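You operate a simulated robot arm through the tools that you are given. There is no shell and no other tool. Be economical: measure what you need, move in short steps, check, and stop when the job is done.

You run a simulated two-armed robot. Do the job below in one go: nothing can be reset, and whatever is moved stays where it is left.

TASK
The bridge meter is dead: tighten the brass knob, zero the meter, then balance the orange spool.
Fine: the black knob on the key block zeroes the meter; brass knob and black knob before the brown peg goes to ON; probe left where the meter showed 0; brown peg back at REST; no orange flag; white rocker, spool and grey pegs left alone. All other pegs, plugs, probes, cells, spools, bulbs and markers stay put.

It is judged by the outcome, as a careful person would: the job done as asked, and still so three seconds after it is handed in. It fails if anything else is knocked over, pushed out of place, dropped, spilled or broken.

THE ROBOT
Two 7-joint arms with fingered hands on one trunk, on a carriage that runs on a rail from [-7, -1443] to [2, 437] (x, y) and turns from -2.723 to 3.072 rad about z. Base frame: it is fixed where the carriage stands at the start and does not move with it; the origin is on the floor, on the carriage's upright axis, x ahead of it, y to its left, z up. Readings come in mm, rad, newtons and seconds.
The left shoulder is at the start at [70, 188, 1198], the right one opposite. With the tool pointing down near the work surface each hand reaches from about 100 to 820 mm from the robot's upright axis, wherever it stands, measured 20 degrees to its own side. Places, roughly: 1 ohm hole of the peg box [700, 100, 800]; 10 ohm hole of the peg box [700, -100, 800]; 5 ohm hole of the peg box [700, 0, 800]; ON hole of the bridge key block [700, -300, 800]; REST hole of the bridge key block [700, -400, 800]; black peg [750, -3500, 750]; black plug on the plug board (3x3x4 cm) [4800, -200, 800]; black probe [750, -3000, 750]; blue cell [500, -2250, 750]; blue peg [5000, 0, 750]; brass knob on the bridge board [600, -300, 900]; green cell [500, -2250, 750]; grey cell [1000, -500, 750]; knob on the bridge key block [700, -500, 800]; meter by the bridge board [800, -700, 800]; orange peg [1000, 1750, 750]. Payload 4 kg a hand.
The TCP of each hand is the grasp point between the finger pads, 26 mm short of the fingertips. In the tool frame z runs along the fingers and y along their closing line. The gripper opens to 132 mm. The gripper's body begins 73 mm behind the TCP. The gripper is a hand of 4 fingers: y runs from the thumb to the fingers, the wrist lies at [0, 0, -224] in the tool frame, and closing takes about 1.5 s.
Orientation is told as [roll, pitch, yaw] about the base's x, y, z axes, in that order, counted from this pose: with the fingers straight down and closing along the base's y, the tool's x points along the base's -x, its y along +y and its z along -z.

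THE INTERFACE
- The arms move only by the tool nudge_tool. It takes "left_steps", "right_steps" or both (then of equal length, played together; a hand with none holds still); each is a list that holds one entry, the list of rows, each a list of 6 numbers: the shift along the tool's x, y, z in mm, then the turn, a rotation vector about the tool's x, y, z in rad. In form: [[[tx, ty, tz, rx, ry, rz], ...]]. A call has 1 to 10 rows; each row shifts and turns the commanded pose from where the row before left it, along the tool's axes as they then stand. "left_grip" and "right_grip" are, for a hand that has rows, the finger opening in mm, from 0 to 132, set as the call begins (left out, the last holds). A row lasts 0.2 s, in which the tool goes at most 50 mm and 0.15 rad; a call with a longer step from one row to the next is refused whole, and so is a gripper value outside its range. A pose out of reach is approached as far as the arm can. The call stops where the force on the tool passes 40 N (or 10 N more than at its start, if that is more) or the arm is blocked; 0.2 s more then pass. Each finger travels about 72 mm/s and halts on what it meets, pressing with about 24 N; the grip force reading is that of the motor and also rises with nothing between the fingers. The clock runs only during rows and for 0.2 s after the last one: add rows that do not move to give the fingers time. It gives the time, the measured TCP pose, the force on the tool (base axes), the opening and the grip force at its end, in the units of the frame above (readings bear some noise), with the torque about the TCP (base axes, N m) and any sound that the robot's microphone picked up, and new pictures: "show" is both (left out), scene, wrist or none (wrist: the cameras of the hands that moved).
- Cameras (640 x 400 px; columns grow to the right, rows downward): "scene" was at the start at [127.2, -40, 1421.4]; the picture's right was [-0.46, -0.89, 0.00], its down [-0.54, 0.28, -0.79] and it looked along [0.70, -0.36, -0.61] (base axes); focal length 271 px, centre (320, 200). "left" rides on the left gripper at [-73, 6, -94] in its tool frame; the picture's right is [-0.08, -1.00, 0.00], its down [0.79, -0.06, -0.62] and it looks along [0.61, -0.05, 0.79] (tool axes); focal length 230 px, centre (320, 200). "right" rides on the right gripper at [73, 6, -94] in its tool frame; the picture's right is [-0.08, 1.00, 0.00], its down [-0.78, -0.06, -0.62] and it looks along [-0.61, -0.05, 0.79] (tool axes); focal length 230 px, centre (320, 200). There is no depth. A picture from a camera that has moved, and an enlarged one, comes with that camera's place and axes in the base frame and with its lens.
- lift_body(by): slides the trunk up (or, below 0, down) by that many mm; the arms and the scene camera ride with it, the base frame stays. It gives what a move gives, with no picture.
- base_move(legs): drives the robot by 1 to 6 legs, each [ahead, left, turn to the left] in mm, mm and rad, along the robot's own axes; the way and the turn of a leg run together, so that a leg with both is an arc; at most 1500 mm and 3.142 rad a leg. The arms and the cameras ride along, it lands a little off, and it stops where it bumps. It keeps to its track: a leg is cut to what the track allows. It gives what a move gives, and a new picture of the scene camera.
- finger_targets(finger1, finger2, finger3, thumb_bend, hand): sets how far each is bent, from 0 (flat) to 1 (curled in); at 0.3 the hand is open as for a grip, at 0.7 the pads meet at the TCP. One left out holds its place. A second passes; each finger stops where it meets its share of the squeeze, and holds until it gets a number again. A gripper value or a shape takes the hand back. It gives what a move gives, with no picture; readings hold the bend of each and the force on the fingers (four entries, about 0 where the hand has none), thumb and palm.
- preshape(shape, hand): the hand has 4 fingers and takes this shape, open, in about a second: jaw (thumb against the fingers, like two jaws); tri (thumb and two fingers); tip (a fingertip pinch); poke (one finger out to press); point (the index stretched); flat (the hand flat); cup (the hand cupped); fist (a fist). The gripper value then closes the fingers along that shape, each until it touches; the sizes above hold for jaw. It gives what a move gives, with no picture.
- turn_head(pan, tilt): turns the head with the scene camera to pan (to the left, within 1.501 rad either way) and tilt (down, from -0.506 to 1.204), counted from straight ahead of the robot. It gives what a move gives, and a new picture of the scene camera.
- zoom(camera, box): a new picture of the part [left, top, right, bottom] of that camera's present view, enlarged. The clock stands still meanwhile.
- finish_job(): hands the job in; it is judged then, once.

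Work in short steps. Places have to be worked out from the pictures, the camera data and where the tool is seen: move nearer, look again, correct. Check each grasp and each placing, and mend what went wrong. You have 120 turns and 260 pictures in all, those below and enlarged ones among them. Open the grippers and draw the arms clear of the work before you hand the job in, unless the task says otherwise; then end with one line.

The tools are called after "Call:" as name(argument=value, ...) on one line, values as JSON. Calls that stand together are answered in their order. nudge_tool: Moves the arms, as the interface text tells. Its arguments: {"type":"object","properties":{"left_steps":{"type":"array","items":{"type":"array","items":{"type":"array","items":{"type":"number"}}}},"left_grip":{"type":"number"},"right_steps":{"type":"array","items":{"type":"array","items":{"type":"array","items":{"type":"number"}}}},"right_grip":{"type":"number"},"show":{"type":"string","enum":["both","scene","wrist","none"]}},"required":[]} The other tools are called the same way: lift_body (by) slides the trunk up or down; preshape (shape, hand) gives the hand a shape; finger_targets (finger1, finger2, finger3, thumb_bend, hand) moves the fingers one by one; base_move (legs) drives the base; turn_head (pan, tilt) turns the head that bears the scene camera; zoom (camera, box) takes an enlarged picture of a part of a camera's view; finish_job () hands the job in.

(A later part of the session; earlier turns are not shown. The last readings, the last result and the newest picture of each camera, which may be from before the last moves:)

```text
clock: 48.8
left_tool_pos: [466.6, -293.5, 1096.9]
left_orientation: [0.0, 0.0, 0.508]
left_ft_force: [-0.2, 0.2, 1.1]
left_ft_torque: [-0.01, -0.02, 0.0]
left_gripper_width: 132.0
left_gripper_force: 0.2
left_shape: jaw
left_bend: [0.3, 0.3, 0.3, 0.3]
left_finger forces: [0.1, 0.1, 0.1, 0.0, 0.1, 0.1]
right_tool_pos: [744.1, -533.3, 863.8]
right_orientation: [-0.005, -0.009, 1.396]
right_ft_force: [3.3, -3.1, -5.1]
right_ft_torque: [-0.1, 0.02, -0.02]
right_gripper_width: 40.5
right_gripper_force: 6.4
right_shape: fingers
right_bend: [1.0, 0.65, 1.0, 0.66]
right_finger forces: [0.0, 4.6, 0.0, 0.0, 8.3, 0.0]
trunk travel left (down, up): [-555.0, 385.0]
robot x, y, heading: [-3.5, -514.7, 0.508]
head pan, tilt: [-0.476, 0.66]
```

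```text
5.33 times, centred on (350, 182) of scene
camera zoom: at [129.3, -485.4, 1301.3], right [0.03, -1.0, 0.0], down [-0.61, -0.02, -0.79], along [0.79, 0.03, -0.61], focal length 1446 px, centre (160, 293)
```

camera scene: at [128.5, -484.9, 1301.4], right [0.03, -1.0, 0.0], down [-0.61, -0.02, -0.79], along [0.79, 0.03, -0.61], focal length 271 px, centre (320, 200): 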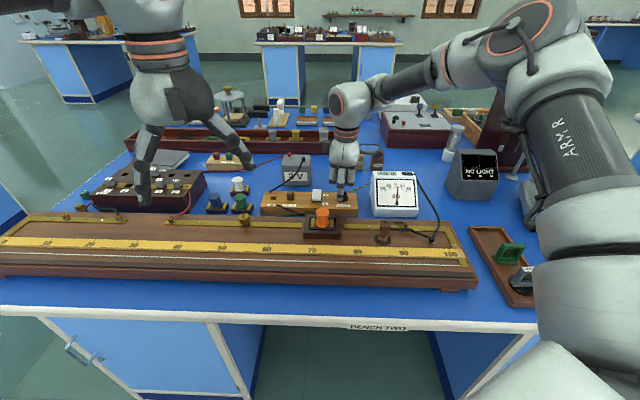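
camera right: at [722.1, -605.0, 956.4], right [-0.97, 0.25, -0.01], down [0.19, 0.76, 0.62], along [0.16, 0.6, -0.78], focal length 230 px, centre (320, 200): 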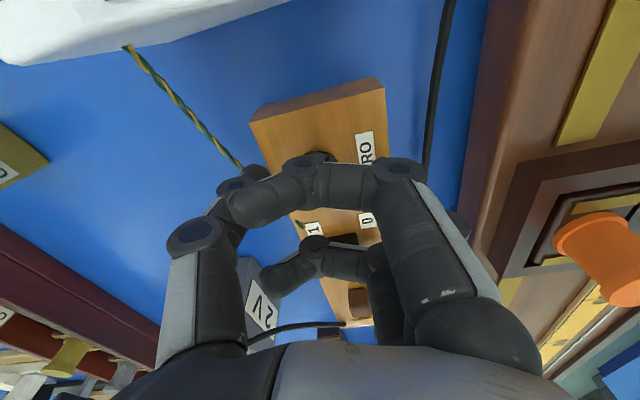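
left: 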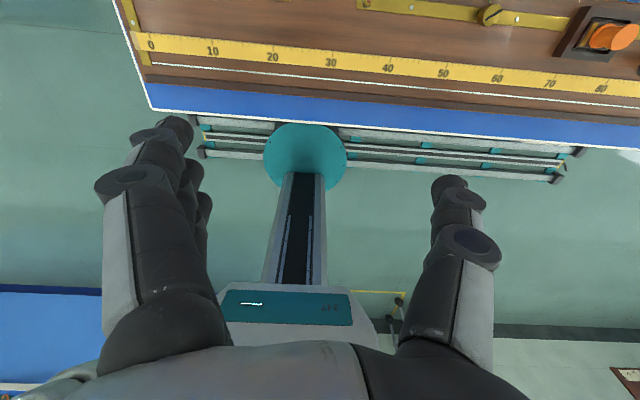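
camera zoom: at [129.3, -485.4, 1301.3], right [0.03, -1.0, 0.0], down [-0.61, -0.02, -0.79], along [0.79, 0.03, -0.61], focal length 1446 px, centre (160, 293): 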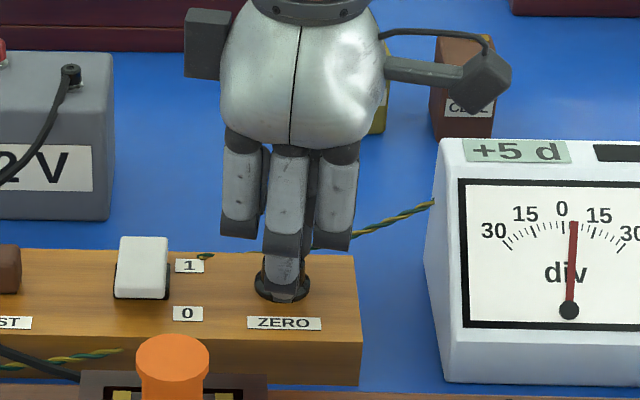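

The knob is gripped. I turn it 0.3 rad counter-clockwise and watch the meter.

Call:
nudge_tool(right_steps=[[[0, 0, 0, 0, 0, -0.1], [0, 0, 0, 0, 0, -0.1], [0, 0, 0, 0, 0, -0.1], [0, 0, 0, 0, 0, 0]]], show="none")

Call:
zoom(camera="scene", box=[320, 145, 440, 220])

```text
clock: 49.8
left_tool_pos: [467.0, -294.4, 1096.0]
left_orientation: [0.0, 0.001, 0.51]
left_ft_force: [-0.8, 0.1, 0.3]
left_ft_torque: [-0.01, 0.01, -0.01]
left_gripper_width: 131.9
left_gripper_force: 0.1
left_shape: jaw
left_bend: [0.3, 0.3, 0.3, 0.3]
left_finger forces: [0.0, 0.0, 0.0, 0.1, 0.0, 0.0]
right_tool_pos: [744.8, -533.9, 863.9]
right_orientation: [-0.009, -0.005, 1.696]
right_ft_force: [3.7, -4.3, -5.3]
right_ft_torque: [-0.14, 0.0, -0.02]
right_gripper_width: 40.8
right_gripper_force: 5.8
right_shape: fingers
right_bend: [1.0, 0.65, 1.0, 0.66]
right_finger forces: [0.0, 4.7, 0.0, 0.0, 7.6, 0.0]
trunk travel left (down, up): [-555.0, 385.0]
robot x, y, heading: [1.3, -511.4, 0.509]
head pan, tilt: [-0.476, 0.66]
```

```text
5.33 times, centred on (380, 182) of scene
camera zoom: at [129.4, -485.6, 1301.3], right [0.03, -1.0, 0.0], down [-0.61, -0.02, -0.79], along [0.79, 0.03, -0.61], focal length 1446 px, centre (0, 293)
```

zoom: 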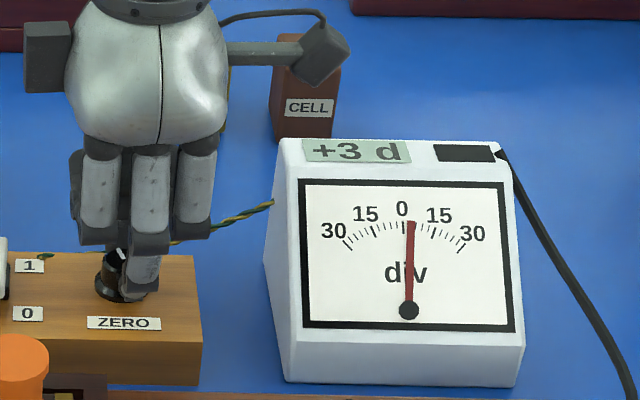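

The meter fell to +3, so this is the right direction. I turn another 0.4 rad.

Call:
nudge_tool(right_steps=[[[0, 0, 0, 0, 0, -0.1], [0, 0, 0, 0, 0, -0.1], [0, 0, 0, 0, 0, -0.1], [0, 0, 0, 0, 0, -0.1], [0, 0, 0, 0, 0, 0]]], show="none")

Call:
zoom(camera="scene", box=[320, 145, 440, 220])

```text
clock: 51.0
left_tool_pos: [465.9, -293.9, 1095.9]
left_orientation: [-0.001, 0.001, 0.508]
left_ft_force: [0.2, 0.5, 0.1]
left_ft_torque: [-0.01, 0.0, 0.01]
left_gripper_width: 131.8
left_gripper_force: 0.0
left_shape: jaw
left_bend: [0.3, 0.3, 0.3, 0.3]
left_finger forces: [0.1, 0.0, 0.0, 0.1, 0.0, 0.0]
right_tool_pos: [744.9, -534.3, 865.1]
right_orientation: [-0.009, -0.004, 2.097]
right_ft_force: [7.2, -5.7, -2.5]
right_ft_torque: [-0.1, -0.11, -0.05]
right_gripper_width: 40.3
right_gripper_force: 6.2
right_shape: fingers
right_bend: [1.0, 0.65, 1.0, 0.66]
right_finger forces: [0.0, 5.2, 0.1, 0.0, 8.5, 0.0]
trunk travel left (down, up): [-555.0, 385.0]
robot x, y, heading: [-2.4, -511.2, 0.505]
head pan, tilt: [-0.476, 0.66]
```

```text
5.33 times, centred on (380, 182) of scene
camera zoom: at [129.4, -485.6, 1301.3], right [0.03, -1.0, 0.0], down [-0.61, -0.02, -0.79], along [0.79, 0.03, -0.61], focal length 1446 px, centre (0, 293)
```

zoom: 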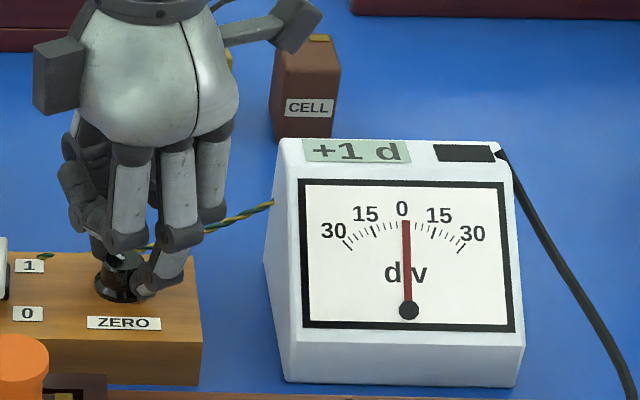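

It reads +1. I turn another 0.16 rad.

Call:
nudge_tool(right_steps=[[[0, 0, 0, 0, 0, -0.08], [0, 0, 0, 0, 0, -0.08], [0, 0, 0, 0, 0, 0]]], show="none")

Call:
zoom(camera="scene", box=[320, 145, 440, 220])

```text
clock: 51.8
left_tool_pos: [465.4, -292.8, 1096.2]
left_orientation: [0.002, 0.0, 0.51]
left_ft_force: [-0.2, 0.1, -1.0]
left_ft_torque: [0.0, 0.02, -0.01]
left_gripper_width: 132.0
left_gripper_force: 0.1
left_shape: jaw
left_bend: [0.3, 0.3, 0.3, 0.3]
left_finger forces: [0.0, 0.1, 0.0, 0.0, 0.0, 0.0]
right_tool_pos: [746.1, -533.5, 865.4]
right_orientation: [-0.012, -0.001, 2.256]
right_ft_force: [8.8, -5.6, -2.7]
right_ft_torque: [-0.17, -0.13, -0.08]
right_gripper_width: 40.6
right_gripper_force: 6.7
right_shape: fingers
right_bend: [1.0, 0.65, 1.0, 0.66]
right_finger forces: [0.0, 5.6, 0.1, 0.0, 8.3, 0.0]
trunk travel left (down, up): [-555.0, 385.0]
robot x, y, heading: [-5.7, -511.2, 0.506]
head pan, tilt: [-0.476, 0.66]
```

```text
5.33 times, centred on (380, 182) of scene
camera zoom: at [129.8, -485.8, 1301.2], right [0.03, -1.0, 0.0], down [-0.61, -0.02, -0.79], along [0.79, 0.03, -0.61], focal length 1446 px, centre (0, 293)
```

zoom: 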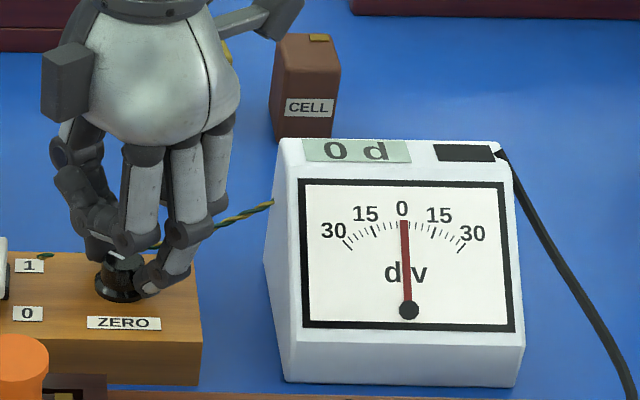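

The meter shows 0. I release and check that it holds.

Call:
finger_targets(hand="right", finger2=0.55, thumb_bend=0.55)

Call:
nudge_tool(right_steps=[[[0, 0, -15, 0, 0, 0], [0, 0, -30, 0, 0, 0], [0, 0, -30, 0, 0, 0], [0, 0, -30, 0, 0, 0]]])

Call:
zoom(camera="scene", box=[240, 145, 440, 270])

```text
clock: 52.8
left_tool_pos: [466.7, -293.0, 1095.3]
left_orientation: [0.001, 0.0, 0.511]
left_ft_force: [0.7, 0.4, 0.4]
left_ft_torque: [0.0, 0.0, 0.01]
left_gripper_width: 131.8
left_gripper_force: 0.0
left_shape: jaw
left_bend: [0.3, 0.3, 0.3, 0.3]
left_finger forces: [0.0, 0.0, 0.0, 0.0, 0.0, 0.0]
right_tool_pos: [744.5, -531.8, 866.0]
right_orientation: [-0.01, 0.001, 2.256]
right_ft_force: [-0.7, -0.1, -0.1]
right_ft_torque: [0.03, -0.01, -0.01]
right_gripper_width: 44.7
right_gripper_force: 0.1
right_shape: fingers
right_bend: [1.0, 0.55, 1.0, 0.55]
right_finger forces: [0.1, 0.1, 0.0, 0.0, 0.0, 0.0]
trunk travel left (down, up): [-555.0, 385.0]
robot x, y, heading: [-4.3, -510.8, 0.505]
head pan, tilt: [-0.476, 0.66]
```

```text
clock: 53.8
left_tool_pos: [464.1, -292.7, 1097.9]
left_orientation: [0.001, -0.003, 0.51]
left_ft_force: [-0.3, -0.4, 0.2]
left_ft_torque: [0.0, 0.02, -0.03]
left_gripper_width: 131.9
left_gripper_force: 0.1
left_shape: jaw
left_bend: [0.3, 0.3, 0.3, 0.3]
left_finger forces: [0.0, 0.0, 0.0, 0.1, 0.0, 0.0]
right_tool_pos: [744.5, -531.9, 969.8]
right_orientation: [-0.011, 0.0, 2.253]
right_ft_force: [-0.9, -0.3, 0.4]
right_ft_torque: [0.02, 0.01, 0.01]
right_gripper_width: 44.8
right_gripper_force: 0.0
right_shape: fingers
right_bend: [1.0, 0.55, 1.0, 0.55]
right_finger forces: [0.0, 0.0, 0.0, 0.0, 0.0, 0.0]
trunk travel left (down, up): [-555.0, 385.0]
robot x, y, heading: [0.4, -512.7, 0.508]
head pan, tilt: [-0.476, 0.66]
camera scene: at [127.3, -484.9, 1301.5], right [0.03, -1.0, 0.0], down [-0.61, -0.02, -0.79], along [0.79, 0.03, -0.61], focal length 271 px, centre (320, 200)
camera right: at [784.2, -592.4, 1062.7], right [-0.82, -0.57, -0.01], down [-0.45, 0.64, 0.62], along [-0.35, 0.51, -0.79], focal length 230 px, centre (320, 200)
```

scene: 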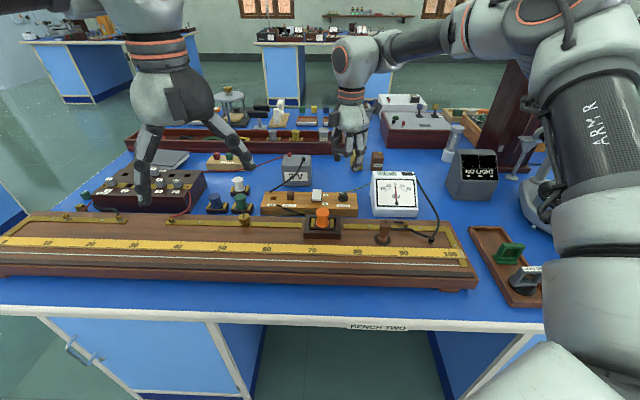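
right: 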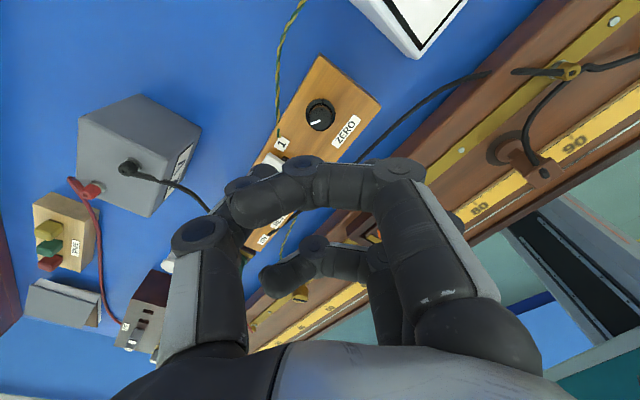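

```text
3.20 times, centred on (340, 208) of scene
camera zoom: at [127.3, -484.9, 1301.5], right [0.03, -1.0, 0.0], down [-0.61, -0.02, -0.79], along [0.79, 0.03, -0.61], focal length 867 px, centre (256, 176)
```

zoom: 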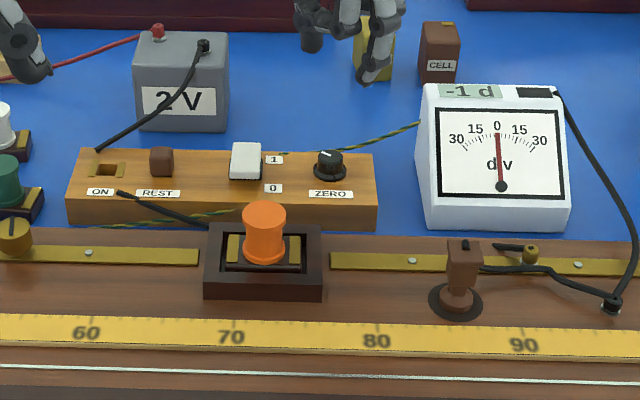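

After release it reads -1, so it moved slightly. I go back down, grip and turn a little clockwise.

Call:
nudge_tool(right_steps=[[[0, 0, 35, 0, 0, 0], [0, 0, 35, 0, 0, 0], [0, 0, 25, 0, 0, 0], [0, 0, 10, 0, 0, 0]]], show="none")

Call:
finger_targets(hand="right", finger2=0.7, thumb_bend=0.7)

Call:
nudge_tool(right_steps=[[[0, 0, 0, 0, 0, 0.08], [0, 0, 0, 0, 0, 0]]], show="none")

Call:
zoom(camera="scene", box=[320, 145, 440, 220])

```text
clock: 54.8
left_tool_pos: [465.3, -292.6, 1095.7]
left_orientation: [-0.002, 0.001, 0.509]
left_ft_force: [-0.3, 0.9, -0.2]
left_ft_torque: [-0.01, -0.01, 0.0]
left_gripper_width: 131.8
left_gripper_force: 0.1
left_shape: jaw
left_bend: [0.3, 0.3, 0.3, 0.3]
left_finger forces: [0.1, 0.0, 0.0, 0.0, 0.1, 0.0]
right_tool_pos: [746.0, -531.2, 866.5]
right_orientation: [-0.011, 0.0, 2.257]
right_ft_force: [0.1, -0.9, -0.2]
right_ft_torque: [0.0, 0.01, -0.02]
right_gripper_width: 44.9
right_gripper_force: 0.0
right_shape: fingers
right_bend: [1.0, 0.55, 1.0, 0.55]
right_finger forces: [0.1, 0.1, 0.0, 0.0, 0.0, 0.0]
trunk travel left (down, up): [-555.0, 385.0]
robot x, y, heading: [-3.4, -509.2, 0.505]
head pan, tilt: [-0.476, 0.66]
```

```text
clock: 55.8
left_tool_pos: [465.3, -293.3, 1096.4]
left_orientation: [0.0, -0.001, 0.51]
left_ft_force: [-0.7, -0.9, -0.7]
left_ft_torque: [-0.04, -0.04, -0.01]
left_gripper_width: 131.9
left_gripper_force: 0.1
left_shape: jaw
left_bend: [0.3, 0.3, 0.3, 0.3]
left_finger forces: [0.0, 0.1, 0.0, 0.0, 0.1, 0.1]
right_tool_pos: [746.8, -532.2, 867.7]
right_orientation: [-0.011, -0.001, 2.257]
right_ft_force: [1.7, 1.7, -2.0]
right_ft_torque: [0.0, 0.02, -0.01]
right_gripper_width: 40.4
right_gripper_force: 6.5
right_shape: fingers
right_bend: [1.0, 0.63, 1.0, 0.67]
right_finger forces: [0.1, 5.5, 0.0, 0.0, 7.0, 0.0]
trunk travel left (down, up): [-555.0, 385.0]
robot x, y, heading: [-4.3, -510.5, 0.511]
head pan, tilt: [-0.476, 0.66]
```

```text
clock: 56.4
left_tool_pos: [465.1, -293.0, 1096.0]
left_orientation: [-0.002, 0.001, 0.509]
left_ft_force: [0.9, 0.0, 0.1]
left_ft_torque: [0.01, 0.03, 0.03]
left_gripper_width: 131.5
left_gripper_force: 0.0
left_shape: jaw
left_bend: [0.3, 0.3, 0.3, 0.3]
left_finger forces: [0.0, 0.0, 0.1, 0.0, 0.0, 0.0]
right_tool_pos: [745.7, -531.7, 866.9]
right_orientation: [-0.011, -0.002, 2.174]
right_ft_force: [5.0, -0.6, 0.9]
right_ft_torque: [-0.03, -0.05, 0.01]
right_gripper_width: 40.5
right_gripper_force: 7.1
right_shape: fingers
right_bend: [1.0, 0.64, 1.0, 0.67]
right_finger forces: [0.0, 4.7, 0.1, 0.0, 8.3, 0.1]
trunk travel left (down, up): [-555.0, 385.0]
robot x, y, heading: [-0.6, -510.3, 0.509]
head pan, tilt: [-0.476, 0.66]
```

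```text
5.33 times, centred on (380, 182) of scene
camera zoom: at [128.6, -484.9, 1301.4], right [0.03, -1.0, 0.0], down [-0.61, -0.02, -0.79], along [0.79, 0.03, -0.61], focal length 1446 px, centre (0, 293)
```

zoom: 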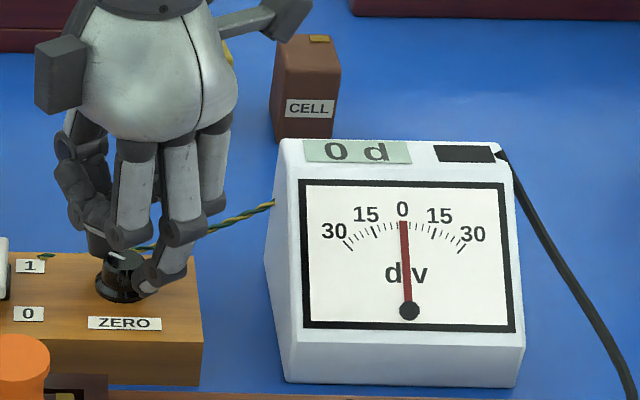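

It reads 0 again. I release and check once more.

Call:
finger_targets(hand="right", finger2=0.55, thumb_bend=0.55)

Call:
zoom(camera="scene", box=[320, 145, 440, 220])

```text
clock: 57.4
left_tool_pos: [465.8, -293.3, 1096.3]
left_orientation: [-0.001, 0.0, 0.509]
left_ft_force: [0.1, 0.0, -0.1]
left_ft_torque: [0.0, -0.01, -0.03]
left_gripper_width: 132.0
left_gripper_force: 0.1
left_shape: jaw
left_bend: [0.3, 0.3, 0.3, 0.3]
left_finger forces: [0.0, 0.0, 0.0, 0.1, 0.0, 0.0]
right_tool_pos: [745.3, -531.7, 866.0]
right_orientation: [-0.01, -0.002, 2.177]
right_ft_force: [0.3, 0.9, -0.9]
right_ft_torque: [-0.02, 0.01, -0.03]
right_gripper_width: 45.0
right_gripper_force: 0.0
right_shape: fingers
right_bend: [1.0, 0.55, 1.0, 0.55]
right_finger forces: [0.0, 0.0, 0.1, 0.0, 0.0, 0.1]
trunk travel left (down, up): [-555.0, 385.0]
robot x, y, heading: [-3.4, -511.1, 0.509]
head pan, tilt: [-0.476, 0.66]
```

```text
5.33 times, centred on (380, 182) of scene
camera zoom: at [128.1, -484.9, 1301.4], right [0.03, -1.0, 0.0], down [-0.61, -0.02, -0.79], along [0.79, 0.03, -0.61], focal length 1446 px, centre (0, 293)
```

zoom: 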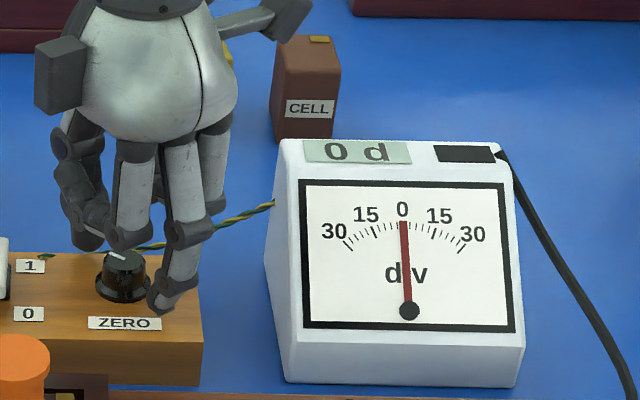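

The meter holds at 0. I rise clear and look closely at the probe, the peg and the spool.

Call:
nudge_tool(right_steps=[[[0, 0, -20, 0, 0, 0], [0, 0, -40, 0, 0, 0], [0, 0, -40, 0, 0, 0]]], show="none")

Call:
zoom(camera="scene", box=[350, 160, 480, 241])

Call:
zoom(camera="scene", box=[245, 180, 365, 255])

Call:
zoom(camera="scene", box=[370, 205, 470, 268])

```text
clock: 58.2
left_tool_pos: [464.7, -293.2, 1097.3]
left_orientation: [0.001, -0.002, 0.51]
left_ft_force: [-0.3, 0.2, -1.1]
left_ft_torque: [0.01, 0.0, 0.0]
left_gripper_width: 131.9
left_gripper_force: 0.2
left_shape: jaw
left_bend: [0.3, 0.3, 0.3, 0.3]
left_finger forces: [0.0, 0.1, 0.0, 0.1, 0.1, 0.0]
right_tool_pos: [744.9, -532.8, 967.6]
right_orientation: [-0.011, -0.002, 2.177]
right_ft_force: [-0.5, -0.1, -0.6]
right_ft_torque: [0.02, 0.02, 0.03]
right_gripper_width: 44.9
right_gripper_force: 0.2
right_shape: fingers
right_bend: [1.0, 0.55, 1.0, 0.55]
right_finger forces: [0.0, 0.0, 0.0, 0.0, 0.0, 0.0]
trunk travel left (down, up): [-555.0, 385.0]
robot x, y, heading: [1.4, -512.6, 0.513]
head pan, tilt: [-0.476, 0.66]
```

```text
4.92 times, centred on (415, 200) of scene
camera zoom: at [127.4, -484.9, 1301.4], right [0.03, -1.0, 0.0], down [-0.61, -0.02, -0.79], along [0.79, 0.03, -0.61], focal length 1334 px, centre (-148, 198)
```

zoom: 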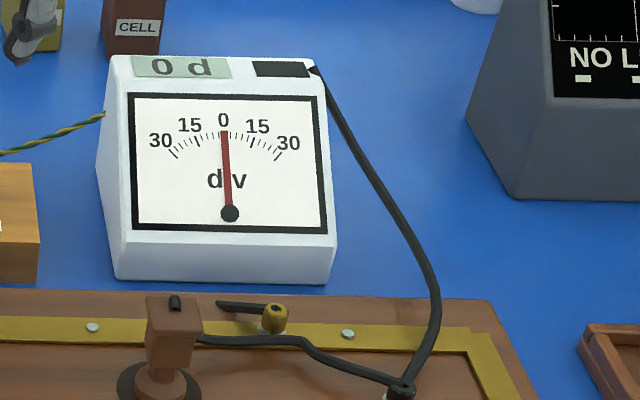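

```text
5.33 times, centred on (305, 218) of scene
camera zoom: at [127.4, -484.9, 1301.4], right [0.03, -1.0, 0.0], down [-0.61, -0.02, -0.79], along [0.79, 0.03, -0.61], focal length 1446 px, centre (400, 107)
```

zoom: 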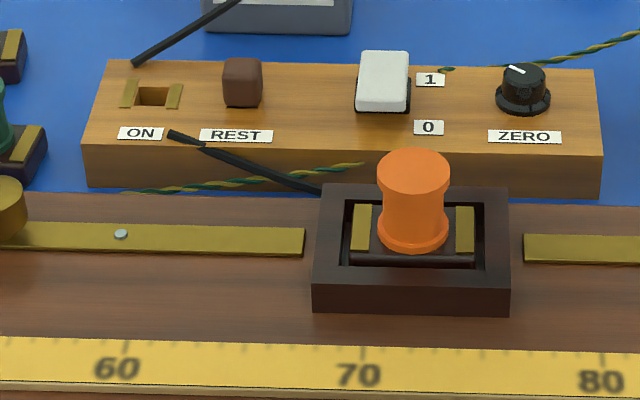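

```text
6.35 times, centred on (420, 236) of scene
camera zoom: at [127.4, -484.9, 1301.4], right [0.03, -1.0, 0.0], down [-0.61, -0.02, -0.79], along [0.79, 0.03, -0.61], focal length 1721 px, centre (-315, -32)
```

zoom: 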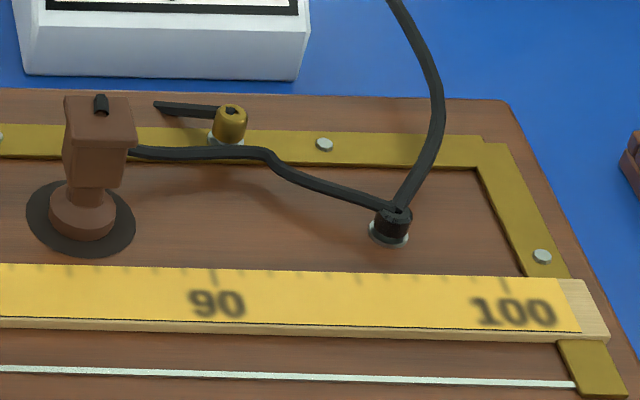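

The probe is a block handle on a round foot, standing near (581,-614) with its top at about z 892. I use the tip shape at yaw 1.57, gripping along x, and move above it.

Call:
preshape(shape="tip", hand="right")

Call:
nudge_tool(right_steps=[[[0, 0, -20, 0, 0, 0.1214], [0, 0, 0, 0, 0, 0.1214], [0, 0, 0, 0, 0, 0.1214], [0, 0, 0, 0, 0, 0.1214], [0, 0, 0, 0, 0, 0.1214], [20, 41, 0, 0, 0, 0], [20, 41, 0, 0, 0, 0], [20, 41, 0, 0, 0, 0], [20, 40, 0, 0, 0, 0]]], right_grip=80)

Call:
zoom(camera="right", box=[200, 80, 440, 230])

```text
clock: 59.1
left_tool_pos: [465.7, -292.1, 1095.8]
left_orientation: [0.002, -0.001, 0.51]
left_ft_force: [-1.1, 1.1, 1.0]
left_ft_torque: [-0.02, 0.0, 0.0]
left_gripper_width: 131.9
left_gripper_force: 0.1
left_shape: jaw
left_bend: [0.3, 0.3, 0.3, 0.3]
left_finger forces: [0.1, 0.1, 0.0, 0.1, 0.0, 0.1]
right_tool_pos: [744.8, -534.3, 967.2]
right_orientation: [-0.011, -0.002, 2.176]
right_ft_force: [-0.1, 0.0, -0.1]
right_ft_torque: [-0.04, -0.02, -0.03]
right_gripper_width: 131.7
right_gripper_force: 0.1
right_shape: tip
right_bend: [0.0, 0.3, 0.0, 0.3]
right_finger forces: [0.0, 0.0, 0.0, 0.1, 0.0, 0.0]
trunk travel left (down, up): [-555.0, 385.0]
robot x, y, heading: [-3.7, -512.6, 0.504]
head pan, tilt: [-0.476, 0.66]
```

```text
clock: 61.1
left_tool_pos: [464.1, -292.8, 1097.1]
left_orientation: [0.0, -0.001, 0.51]
left_ft_force: [-0.1, 0.1, -0.1]
left_ft_torque: [0.0, -0.04, 0.03]
left_gripper_width: 131.8
left_gripper_force: 0.1
left_shape: jaw
left_bend: [0.3, 0.3, 0.3, 0.3]
left_finger forces: [0.0, 0.1, 0.1, 0.0, 0.0, 0.0]
right_tool_pos: [579.3, -615.2, 986.6]
right_orientation: [-0.009, -0.008, 1.57]
right_ft_force: [-1.0, 0.2, 0.0]
right_ft_torque: [0.03, -0.03, -0.01]
right_gripper_width: 80.5
right_gripper_force: 0.0
right_shape: tip
right_bend: [0.0, 0.71, 0.0, 0.69]
right_finger forces: [0.1, 0.1, 0.0, 0.0, 0.1, 0.0]
trunk travel left (down, up): [-555.0, 385.0]
robot x, y, heading: [-0.6, -514.0, 0.51]
head pan, tilt: [-0.476, 0.66]
camera scene: at [126.3, -486.2, 1301.7], right [0.03, -1.0, 0.0], down [-0.61, -0.02, -0.79], along [0.79, 0.03, -0.61], focal length 271 px, centre (320, 200)
camera right: at [570.6, -688.2, 1078.7], right [-1.0, 0.08, -0.01], down [0.06, 0.78, 0.62], along [0.06, 0.62, -0.78], focal length 230 px, centre (320, 200)
```

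scene: 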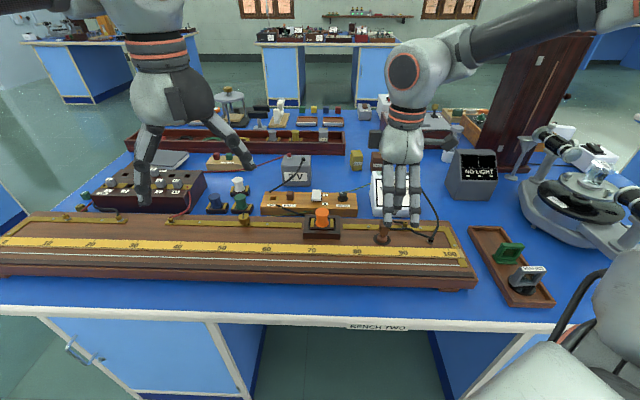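
right: 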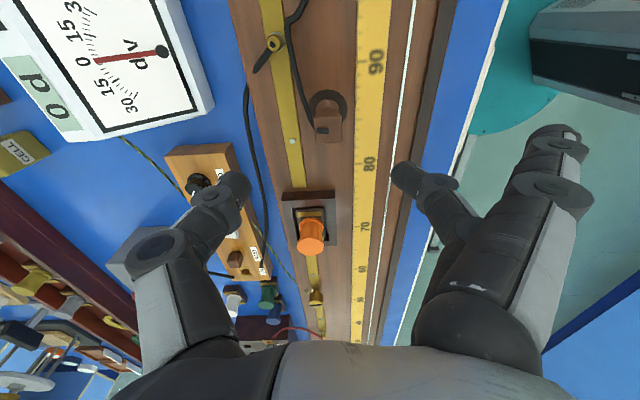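

```text
2.67 times, centred on (320, 155) of right
camera zoom: at [570.6, -688.2, 1078.7], right [-1.0, 0.08, -0.01], down [0.06, 0.78, 0.62], along [0.06, 0.62, -0.78], focal length 614 px, centre (320, 320)
```

zoom: 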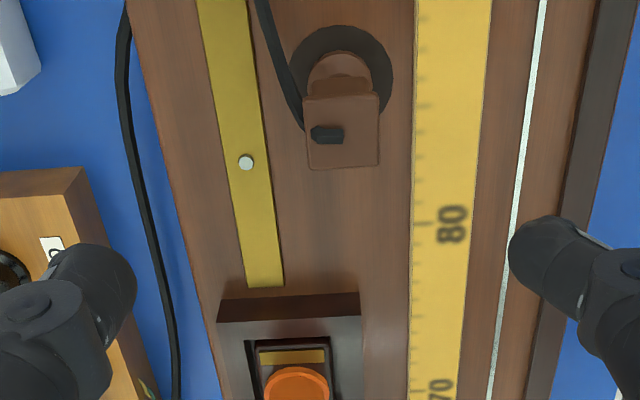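

The cable leaves the handle on its back (+x) side, so I grip across y at yaw 0. I rotate and lower partway.

Call:
nudge_tool(right_steps=[[[0, 0, 0, 0, 0, 0.15], [0, 0, 0, 0, 0, 0.15], [0, 0, 0, 0, 0, 0.15], [0, 0, 0, 0, 0, 0.15], [0, 0, 0, 0, 0, 0.15], [0, 0, 0, 0, 0, 0.15], [0, 0, 0, 0, 0, 0.15], [0, 0, 0, 0, 0, 0.15], [0, 0, 0, 0, 0, 0.15], [0, 0, 0, 0, 0, 0.15]]], show="none")

Call:
nudge_tool(right_steps=[[[6, 1, 0, 0, 0, 0.07], [0, 0, 25, 0, 0, 0], [0, 0, 15, 0, 0, 0]]], right_grip=70)

Call:
zoom(camera="right", box=[200, 80, 440, 230])

```text
clock: 63.3
left_tool_pos: [466.6, -292.6, 1095.3]
left_orientation: [0.001, 0.001, 0.509]
left_ft_force: [-0.2, 0.0, 0.1]
left_ft_torque: [0.02, 0.0, -0.03]
left_gripper_width: 132.0
left_gripper_force: 0.0
left_shape: jaw
left_bend: [0.3, 0.3, 0.3, 0.3]
left_finger forces: [0.0, 0.1, 0.0, 0.1, 0.0, 0.1]
right_tool_pos: [581.1, -612.0, 983.9]
right_orientation: [0.007, -0.009, 0.067]
right_ft_force: [-0.1, -0.1, 0.3]
right_ft_torque: [0.01, 0.02, 0.02]
right_gripper_width: 80.7
right_gripper_force: 0.1
right_shape: tip
right_bend: [0.0, 0.71, 0.0, 0.69]
right_finger forces: [0.0, 0.0, 0.1, 0.1, 0.0, 0.0]
trunk travel left (down, up): [-555.0, 385.0]
robot x, y, heading: [-2.9, -513.2, 0.508]
head pan, tilt: [-0.476, 0.66]
```

```text
clock: 64.1
left_tool_pos: [465.0, -293.6, 1095.9]
left_orientation: [0.0, 0.0, 0.51]
left_ft_force: [0.0, 0.4, -0.8]
left_ft_torque: [0.0, -0.04, 0.01]
left_gripper_width: 132.2
left_gripper_force: 0.0
left_shape: jaw
left_bend: [0.3, 0.3, 0.3, 0.3]
left_finger forces: [0.0, 0.0, 0.0, 0.0, 0.1, 0.1]
right_tool_pos: [575.3, -613.7, 942.9]
right_orientation: [0.008, -0.007, -0.003]
right_ft_force: [0.4, -0.4, -0.1]
right_ft_torque: [0.01, -0.01, 0.02]
right_gripper_width: 70.8
right_gripper_force: 0.1
right_shape: tip
right_bend: [0.0, 0.72, 0.0, 0.7]
right_finger forces: [0.0, 0.0, 0.0, 0.0, 0.1, 0.2]
trunk travel left (down, up): [-555.0, 385.0]
robot x, y, heading: [-3.9, -513.7, 0.507]
head pan, tilt: [-0.476, 0.66]
camera scene: at [128.0, -484.8, 1301.4], right [0.03, -1.0, 0.0], down [-0.61, -0.02, -0.79], along [0.79, 0.03, -0.61], focal length 271 px, centre (320, 200)
camera right: at [499.4, -607.7, 1036.0], right [0.08, 1.0, 0.01], down [0.78, -0.07, 0.62], along [0.62, -0.04, -0.78], focal length 230 px, centre (320, 200)
```

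scene: 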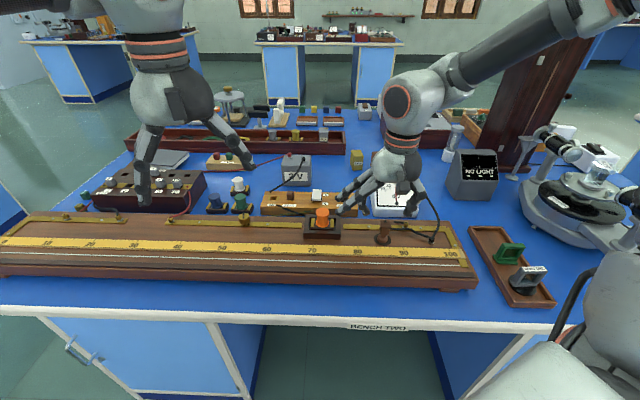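
right: 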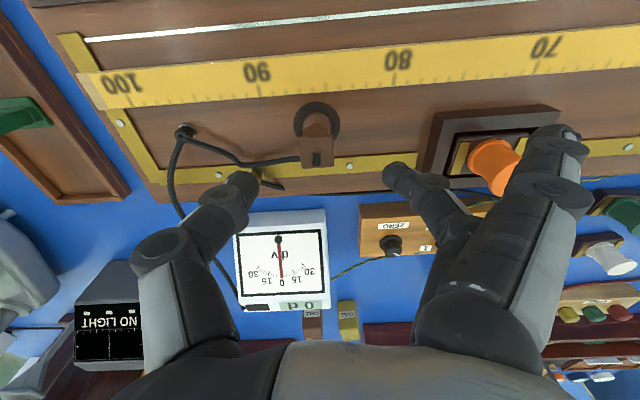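

```text
2.67 times, centred on (320, 155) of right
camera zoom: at [499.4, -607.7, 1036.0], right [0.08, 1.0, 0.01], down [0.78, -0.07, 0.62], along [0.62, -0.04, -0.78], focal length 614 px, centre (320, 320)
```

zoom: 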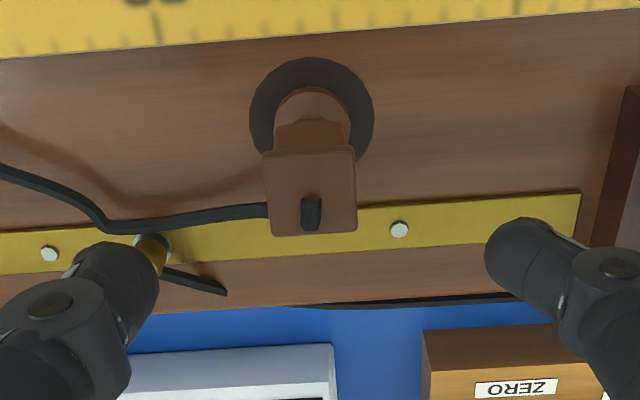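

The cable sits at the back face and leaves the ±y faces free. I centre the hand and lower to about z 882.

Call:
nudge_tool(right_steps=[[[3.5, -1, 20, 0, 0, 0], [0, 0, 20, 0, 0, 0], [0, 0, 12, 0, 0, 0], [0, 0, 9, 0, 0, 0]]])

Call:
zoom(camera="right", box=[200, 80, 440, 230])

Call:
zoom(camera="scene", box=[300, 165, 460, 265])

```text
clock: 65.1
left_tool_pos: [465.5, -292.4, 1096.5]
left_orientation: [0.001, 0.001, 0.511]
left_ft_force: [-0.4, 0.0, -0.2]
left_ft_torque: [-0.02, 0.02, 0.0]
left_gripper_width: 131.9
left_gripper_force: 0.1
left_shape: jaw
left_bend: [0.3, 0.3, 0.3, 0.3]
left_finger forces: [0.1, 0.1, 0.1, 0.0, 0.0, 0.0]
right_tool_pos: [570.5, -611.4, 882.5]
right_orientation: [0.006, -0.008, 0.0]
right_ft_force: [-0.3, 1.3, -0.4]
right_ft_torque: [-0.02, -0.04, 0.05]
right_gripper_width: 70.9
right_gripper_force: 0.1
right_shape: tip
right_bend: [0.0, 0.72, 0.0, 0.7]
right_finger forces: [0.1, 0.2, 0.0, 0.0, 0.0, 0.1]
trunk travel left (down, up): [-555.0, 385.0]
robot x, y, heading: [-4.1, -512.9, 0.506]
head pan, tilt: [-0.476, 0.66]
camera scene: at [128.4, -484.8, 1301.4], right [0.03, -1.0, 0.0], down [-0.61, -0.02, -0.79], along [0.79, 0.03, -0.61], focal length 271 px, centre (320, 200)
camera right: at [494.9, -606.6, 974.8], right [0.08, 1.0, 0.01], down [0.78, -0.07, 0.62], along [0.62, -0.04, -0.78], focal length 230 px, centre (320, 200)
```

scene: 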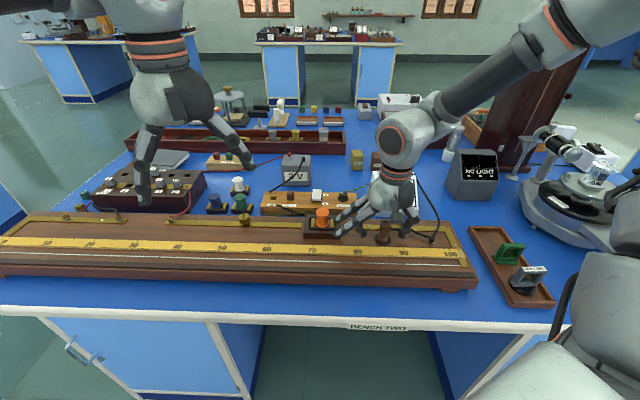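
right: 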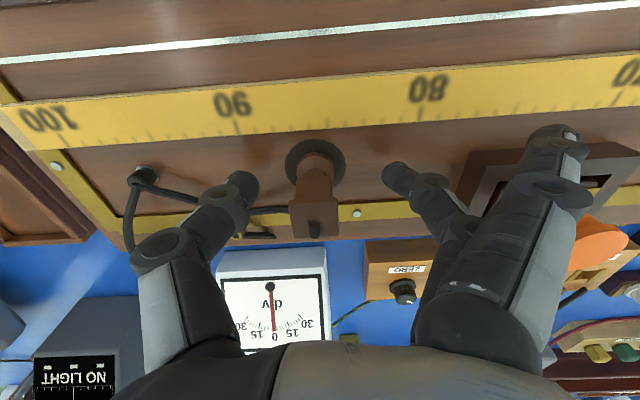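

```text
2.67 times, centred on (320, 155) of right
camera zoom: at [494.9, -606.6, 974.8], right [0.08, 1.0, 0.01], down [0.78, -0.07, 0.62], along [0.62, -0.04, -0.78], focal length 614 px, centre (320, 320)
```

zoom: 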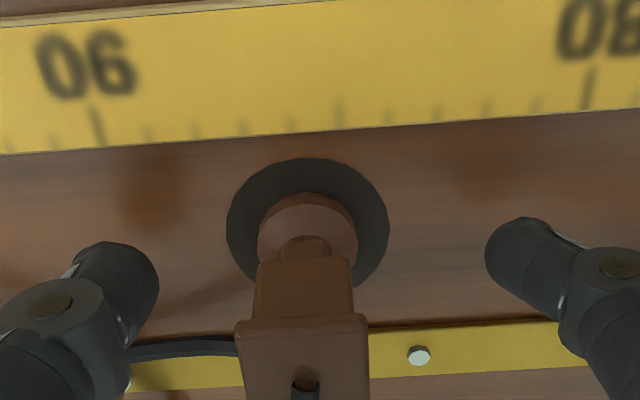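

```text
4.00 times, centred on (380, 215) of scene
camera zoom: at [128.4, -484.8, 1301.4], right [0.03, -1.0, 0.0], down [-0.61, -0.02, -0.79], along [0.79, 0.03, -0.61], focal length 1084 px, centre (80, 140)
```

zoom: 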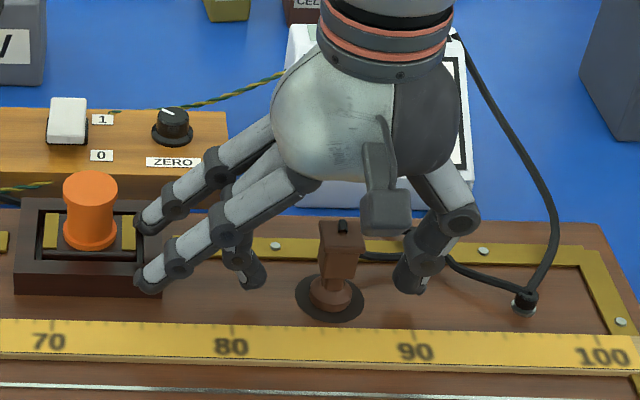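

The handle is about 3 mm further in +x and -y. I correct that and close on it.

Call:
nudge_tool(right_steps=[[[-3.5, -3, 0, 0, 0, 0], [0, 0, 0, 0, 0, 0], [0, 0, 0, 0, 0, 0], [0, 0, 0, 0, 0, 0], [0, 0, 0, 0, 0, 0], [0, 0, 0, 0, 0, 0]]], right_grip=8, show="none")

Call:
zoom(camera="right", box=[200, 80, 440, 230])

Call:
zoom(camera="scene", box=[300, 165, 460, 265])

```text
clock: 66.5
left_tool_pos: [465.5, -292.6, 1096.2]
left_orientation: [-0.001, 0.001, 0.51]
left_ft_force: [0.1, 0.5, 0.1]
left_ft_torque: [-0.01, 0.0, -0.01]
left_gripper_width: 131.9
left_gripper_force: 0.0
left_shape: jaw
left_bend: [0.3, 0.3, 0.3, 0.3]
left_finger forces: [0.0, 0.0, 0.1, 0.0, 0.1, 0.1]
right_tool_pos: [574.5, -615.0, 882.2]
right_orientation: [0.008, -0.008, 0.001]
right_ft_force: [0.3, -0.1, 0.3]
right_ft_torque: [-0.02, -0.02, 0.01]
right_gripper_width: 13.2
right_gripper_force: 23.8
right_shape: tip
right_bend: [0.26, 0.72, 0.26, 0.7]
right_finger forces: [0.0, 21.4, 0.2, 0.1, 21.4, 0.0]
trunk travel left (down, up): [-555.0, 385.0]
robot x, y, heading: [-2.5, -509.5, 0.507]
head pan, tilt: [-0.476, 0.66]
```

```text
2.67 times, centred on (320, 155) of right
camera zoom: at [498.7, -610.0, 975.2], right [0.08, 1.0, 0.01], down [0.78, -0.07, 0.62], along [0.62, -0.04, -0.78], focal length 614 px, centre (320, 320)
```

zoom: 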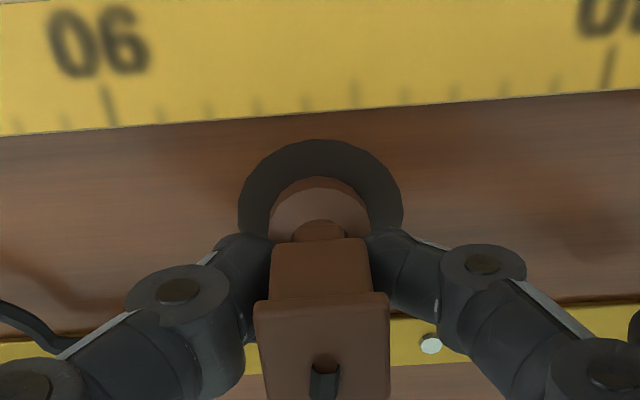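

```text
4.00 times, centred on (380, 215) of scene
camera zoom: at [128.2, -484.9, 1301.4], right [0.03, -1.0, 0.0], down [-0.61, -0.02, -0.79], along [0.79, 0.03, -0.61], focal length 1084 px, centre (80, 140)
```

zoom: 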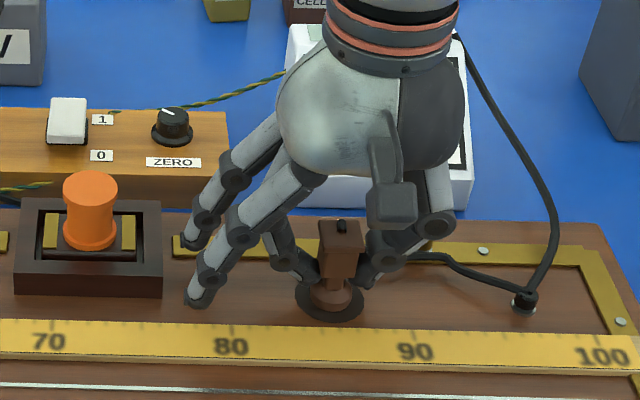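

The probe is firmly held. I lift it and bring it over the wire at x of about 501.

Call:
nudge_tool(right_steps=[[[0, 0, -15, 0, 0, 0], [0, 0, -25, 0, 0, 0], [25, 0, 0, 0, 0, 0], [25, 0, 0, 0, 0, 0], [23, 0, 0, 0, 0, 0]]])

Call:
zoom(camera="scene", box=[300, 165, 460, 265])

```text
clock: 67.7
left_tool_pos: [464.9, -293.2, 1096.9]
left_orientation: [0.0, -0.001, 0.51]
left_ft_force: [-0.4, -0.7, -0.8]
left_ft_torque: [-0.04, 0.0, -0.02]
left_gripper_width: 131.9
left_gripper_force: 0.0
left_shape: jaw
left_bend: [0.3, 0.3, 0.3, 0.3]
left_finger forces: [0.1, 0.0, 0.0, 0.0, 0.0, 0.0]
right_tool_pos: [501.6, -616.4, 921.8]
right_orientation: [0.008, -0.009, -0.001]
right_ft_force: [-0.1, 0.4, -1.4]
right_ft_torque: [0.01, 0.01, -0.01]
right_gripper_width: 13.4
right_gripper_force: 24.3
right_shape: tip
right_bend: [0.26, 0.72, 0.26, 0.7]
right_finger forces: [0.0, 21.5, 0.0, 0.1, 21.5, 0.0]
trunk travel left (down, up): [-555.0, 385.0]
robot x, y, heading: [-5.9, -509.5, 0.509]
head pan, tilt: [-0.476, 0.66]
camera scene: at [127.7, -484.9, 1301.5], right [0.03, -1.0, 0.0], down [-0.61, -0.02, -0.79], along [0.79, 0.03, -0.61], focal length 271 px, centre (320, 200)
camera right: at [426.4, -610.8, 1014.2], right [0.08, 1.0, 0.01], down [0.78, -0.07, 0.62], along [0.62, -0.04, -0.78], focal length 230 px, centre (320, 200)
```

scene: 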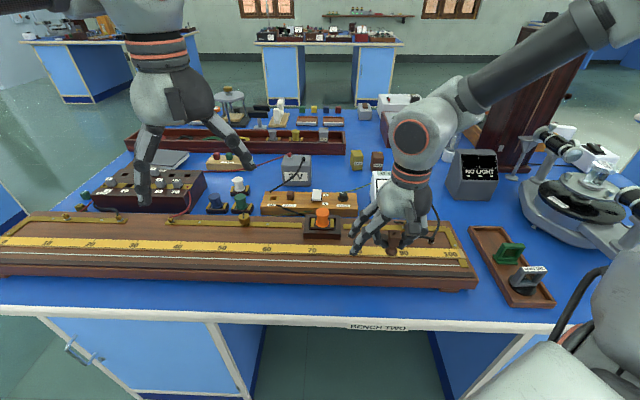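
right: 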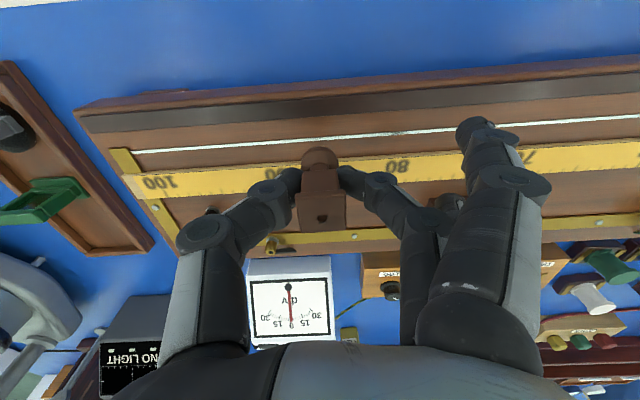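

```text
4.00 times, centred on (380, 215) of scene
camera zoom: at [127.7, -484.9, 1301.5], right [0.03, -1.0, 0.0], down [-0.61, -0.02, -0.79], along [0.79, 0.03, -0.61], focal length 1084 px, centre (80, 140)
```

zoom: 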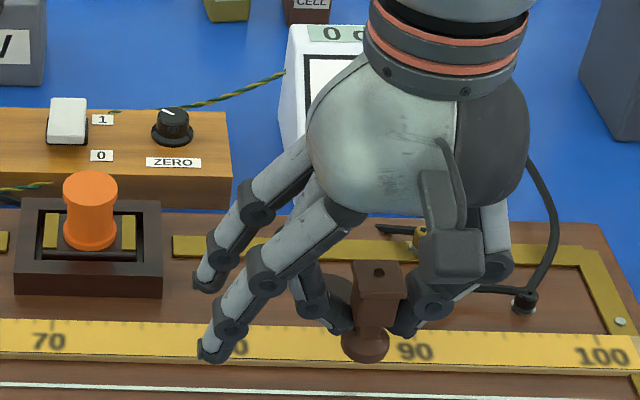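

I zoom in to check the probe's cable.

Call:
zoom(camera="right", box=[120, 130, 440, 330])

Call:
zoom(camera="scene", box=[370, 200, 450, 250])

```text
2.00 times, centred on (280, 230) of right
camera zoom: at [426.4, -610.8, 1014.2], right [0.08, 1.0, 0.01], down [0.78, -0.07, 0.62], along [0.62, -0.04, -0.78], focal length 460 px, centre (400, 140)
```

zoom: 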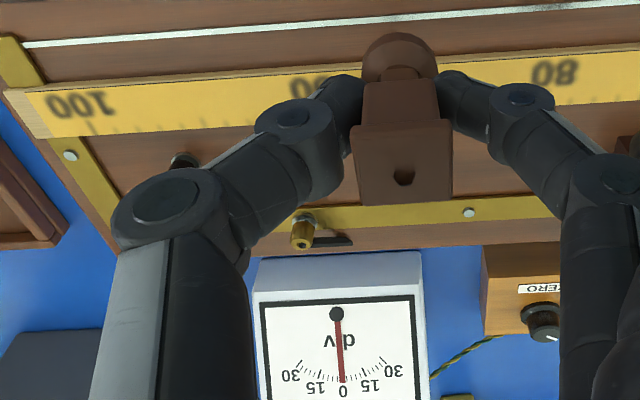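

```text
8.00 times, centred on (410, 225) of scene
camera zoom: at [127.7, -484.9, 1301.5], right [0.03, -1.0, 0.0], down [-0.61, -0.02, -0.79], along [0.79, 0.03, -0.61], focal length 2168 px, centre (-400, 0)
```

zoom: 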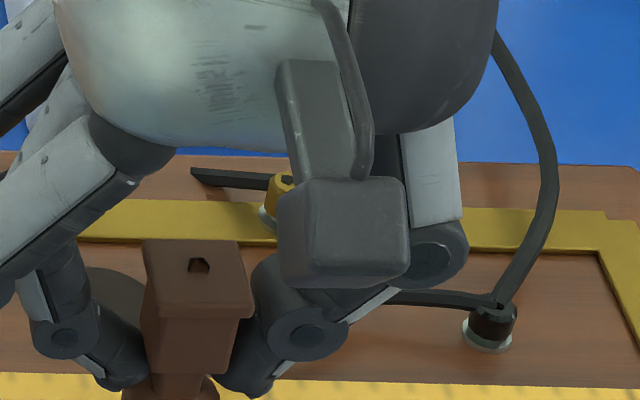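

The cable still runs behind the hand, so all is well. I carry the probe along the wire line to about the 50 mark by driving the carriage.

Call:
base_move(legs=[[178, 319, 0]])

Call:
zoom(camera="right", box=[0, 0, 640, 400])

```text
clock: 70.0
left_tool_pos: [467.7, 70.0, 1096.8]
left_orientation: [0.0, 0.0, 0.508]
left_ft_force: [-0.2, 0.0, 0.3]
left_ft_torque: [0.04, 0.0, 0.01]
left_gripper_width: 132.0
left_gripper_force: 0.0
left_shape: jaw
left_bend: [0.3, 0.3, 0.3, 0.3]
left_finger forces: [0.0, 0.0, 0.0, 0.1, 0.1, 0.0]
right_tool_pos: [502.7, -252.9, 920.6]
right_orientation: [0.007, -0.008, -0.001]
right_ft_force: [-0.2, 0.2, -1.0]
right_ft_torque: [0.0, 0.01, 0.01]
right_gripper_width: 13.1
right_gripper_force: 23.5
right_shape: tip
right_bend: [0.26, 0.72, 0.26, 0.7]
right_finger forces: [0.0, 21.5, 0.0, 0.0, 21.4, 0.1]
trunk travel left (down, up): [-555.0, 385.0]
robot x, y, heading: [1.8, -146.5, 0.507]
head pan, tilt: [-0.476, 0.66]
camera scene: at [130.0, -121.1, 1301.4], right [0.03, -1.0, 0.0], down [-0.61, -0.02, -0.79], along [0.79, 0.02, -0.61], focal length 271 px, centre (320, 200)
```

scene: 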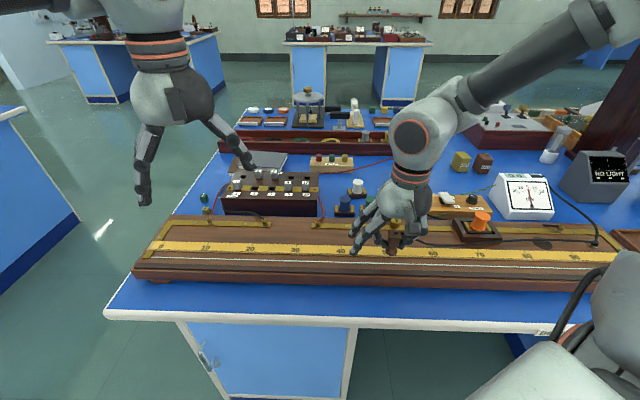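

```text
1.00 times, centred on (320, 200) of right (not enlarged: the box is as wide or as high as the picture)
camera zoom: at [428.4, -247.6, 1013.9], right [0.08, 1.0, 0.01], down [0.78, -0.07, 0.62], along [0.62, -0.04, -0.78], focal length 230 px, centre (320, 200)
```

zoom: 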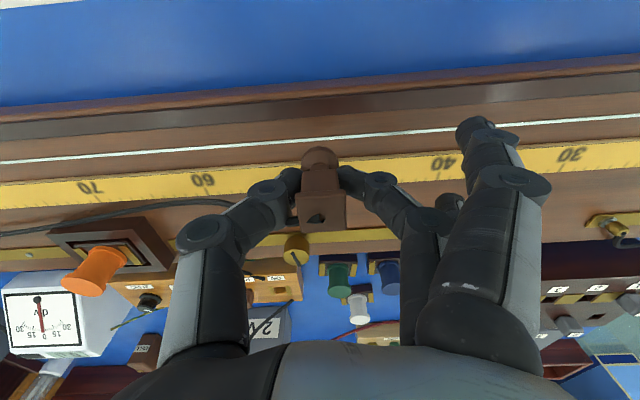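

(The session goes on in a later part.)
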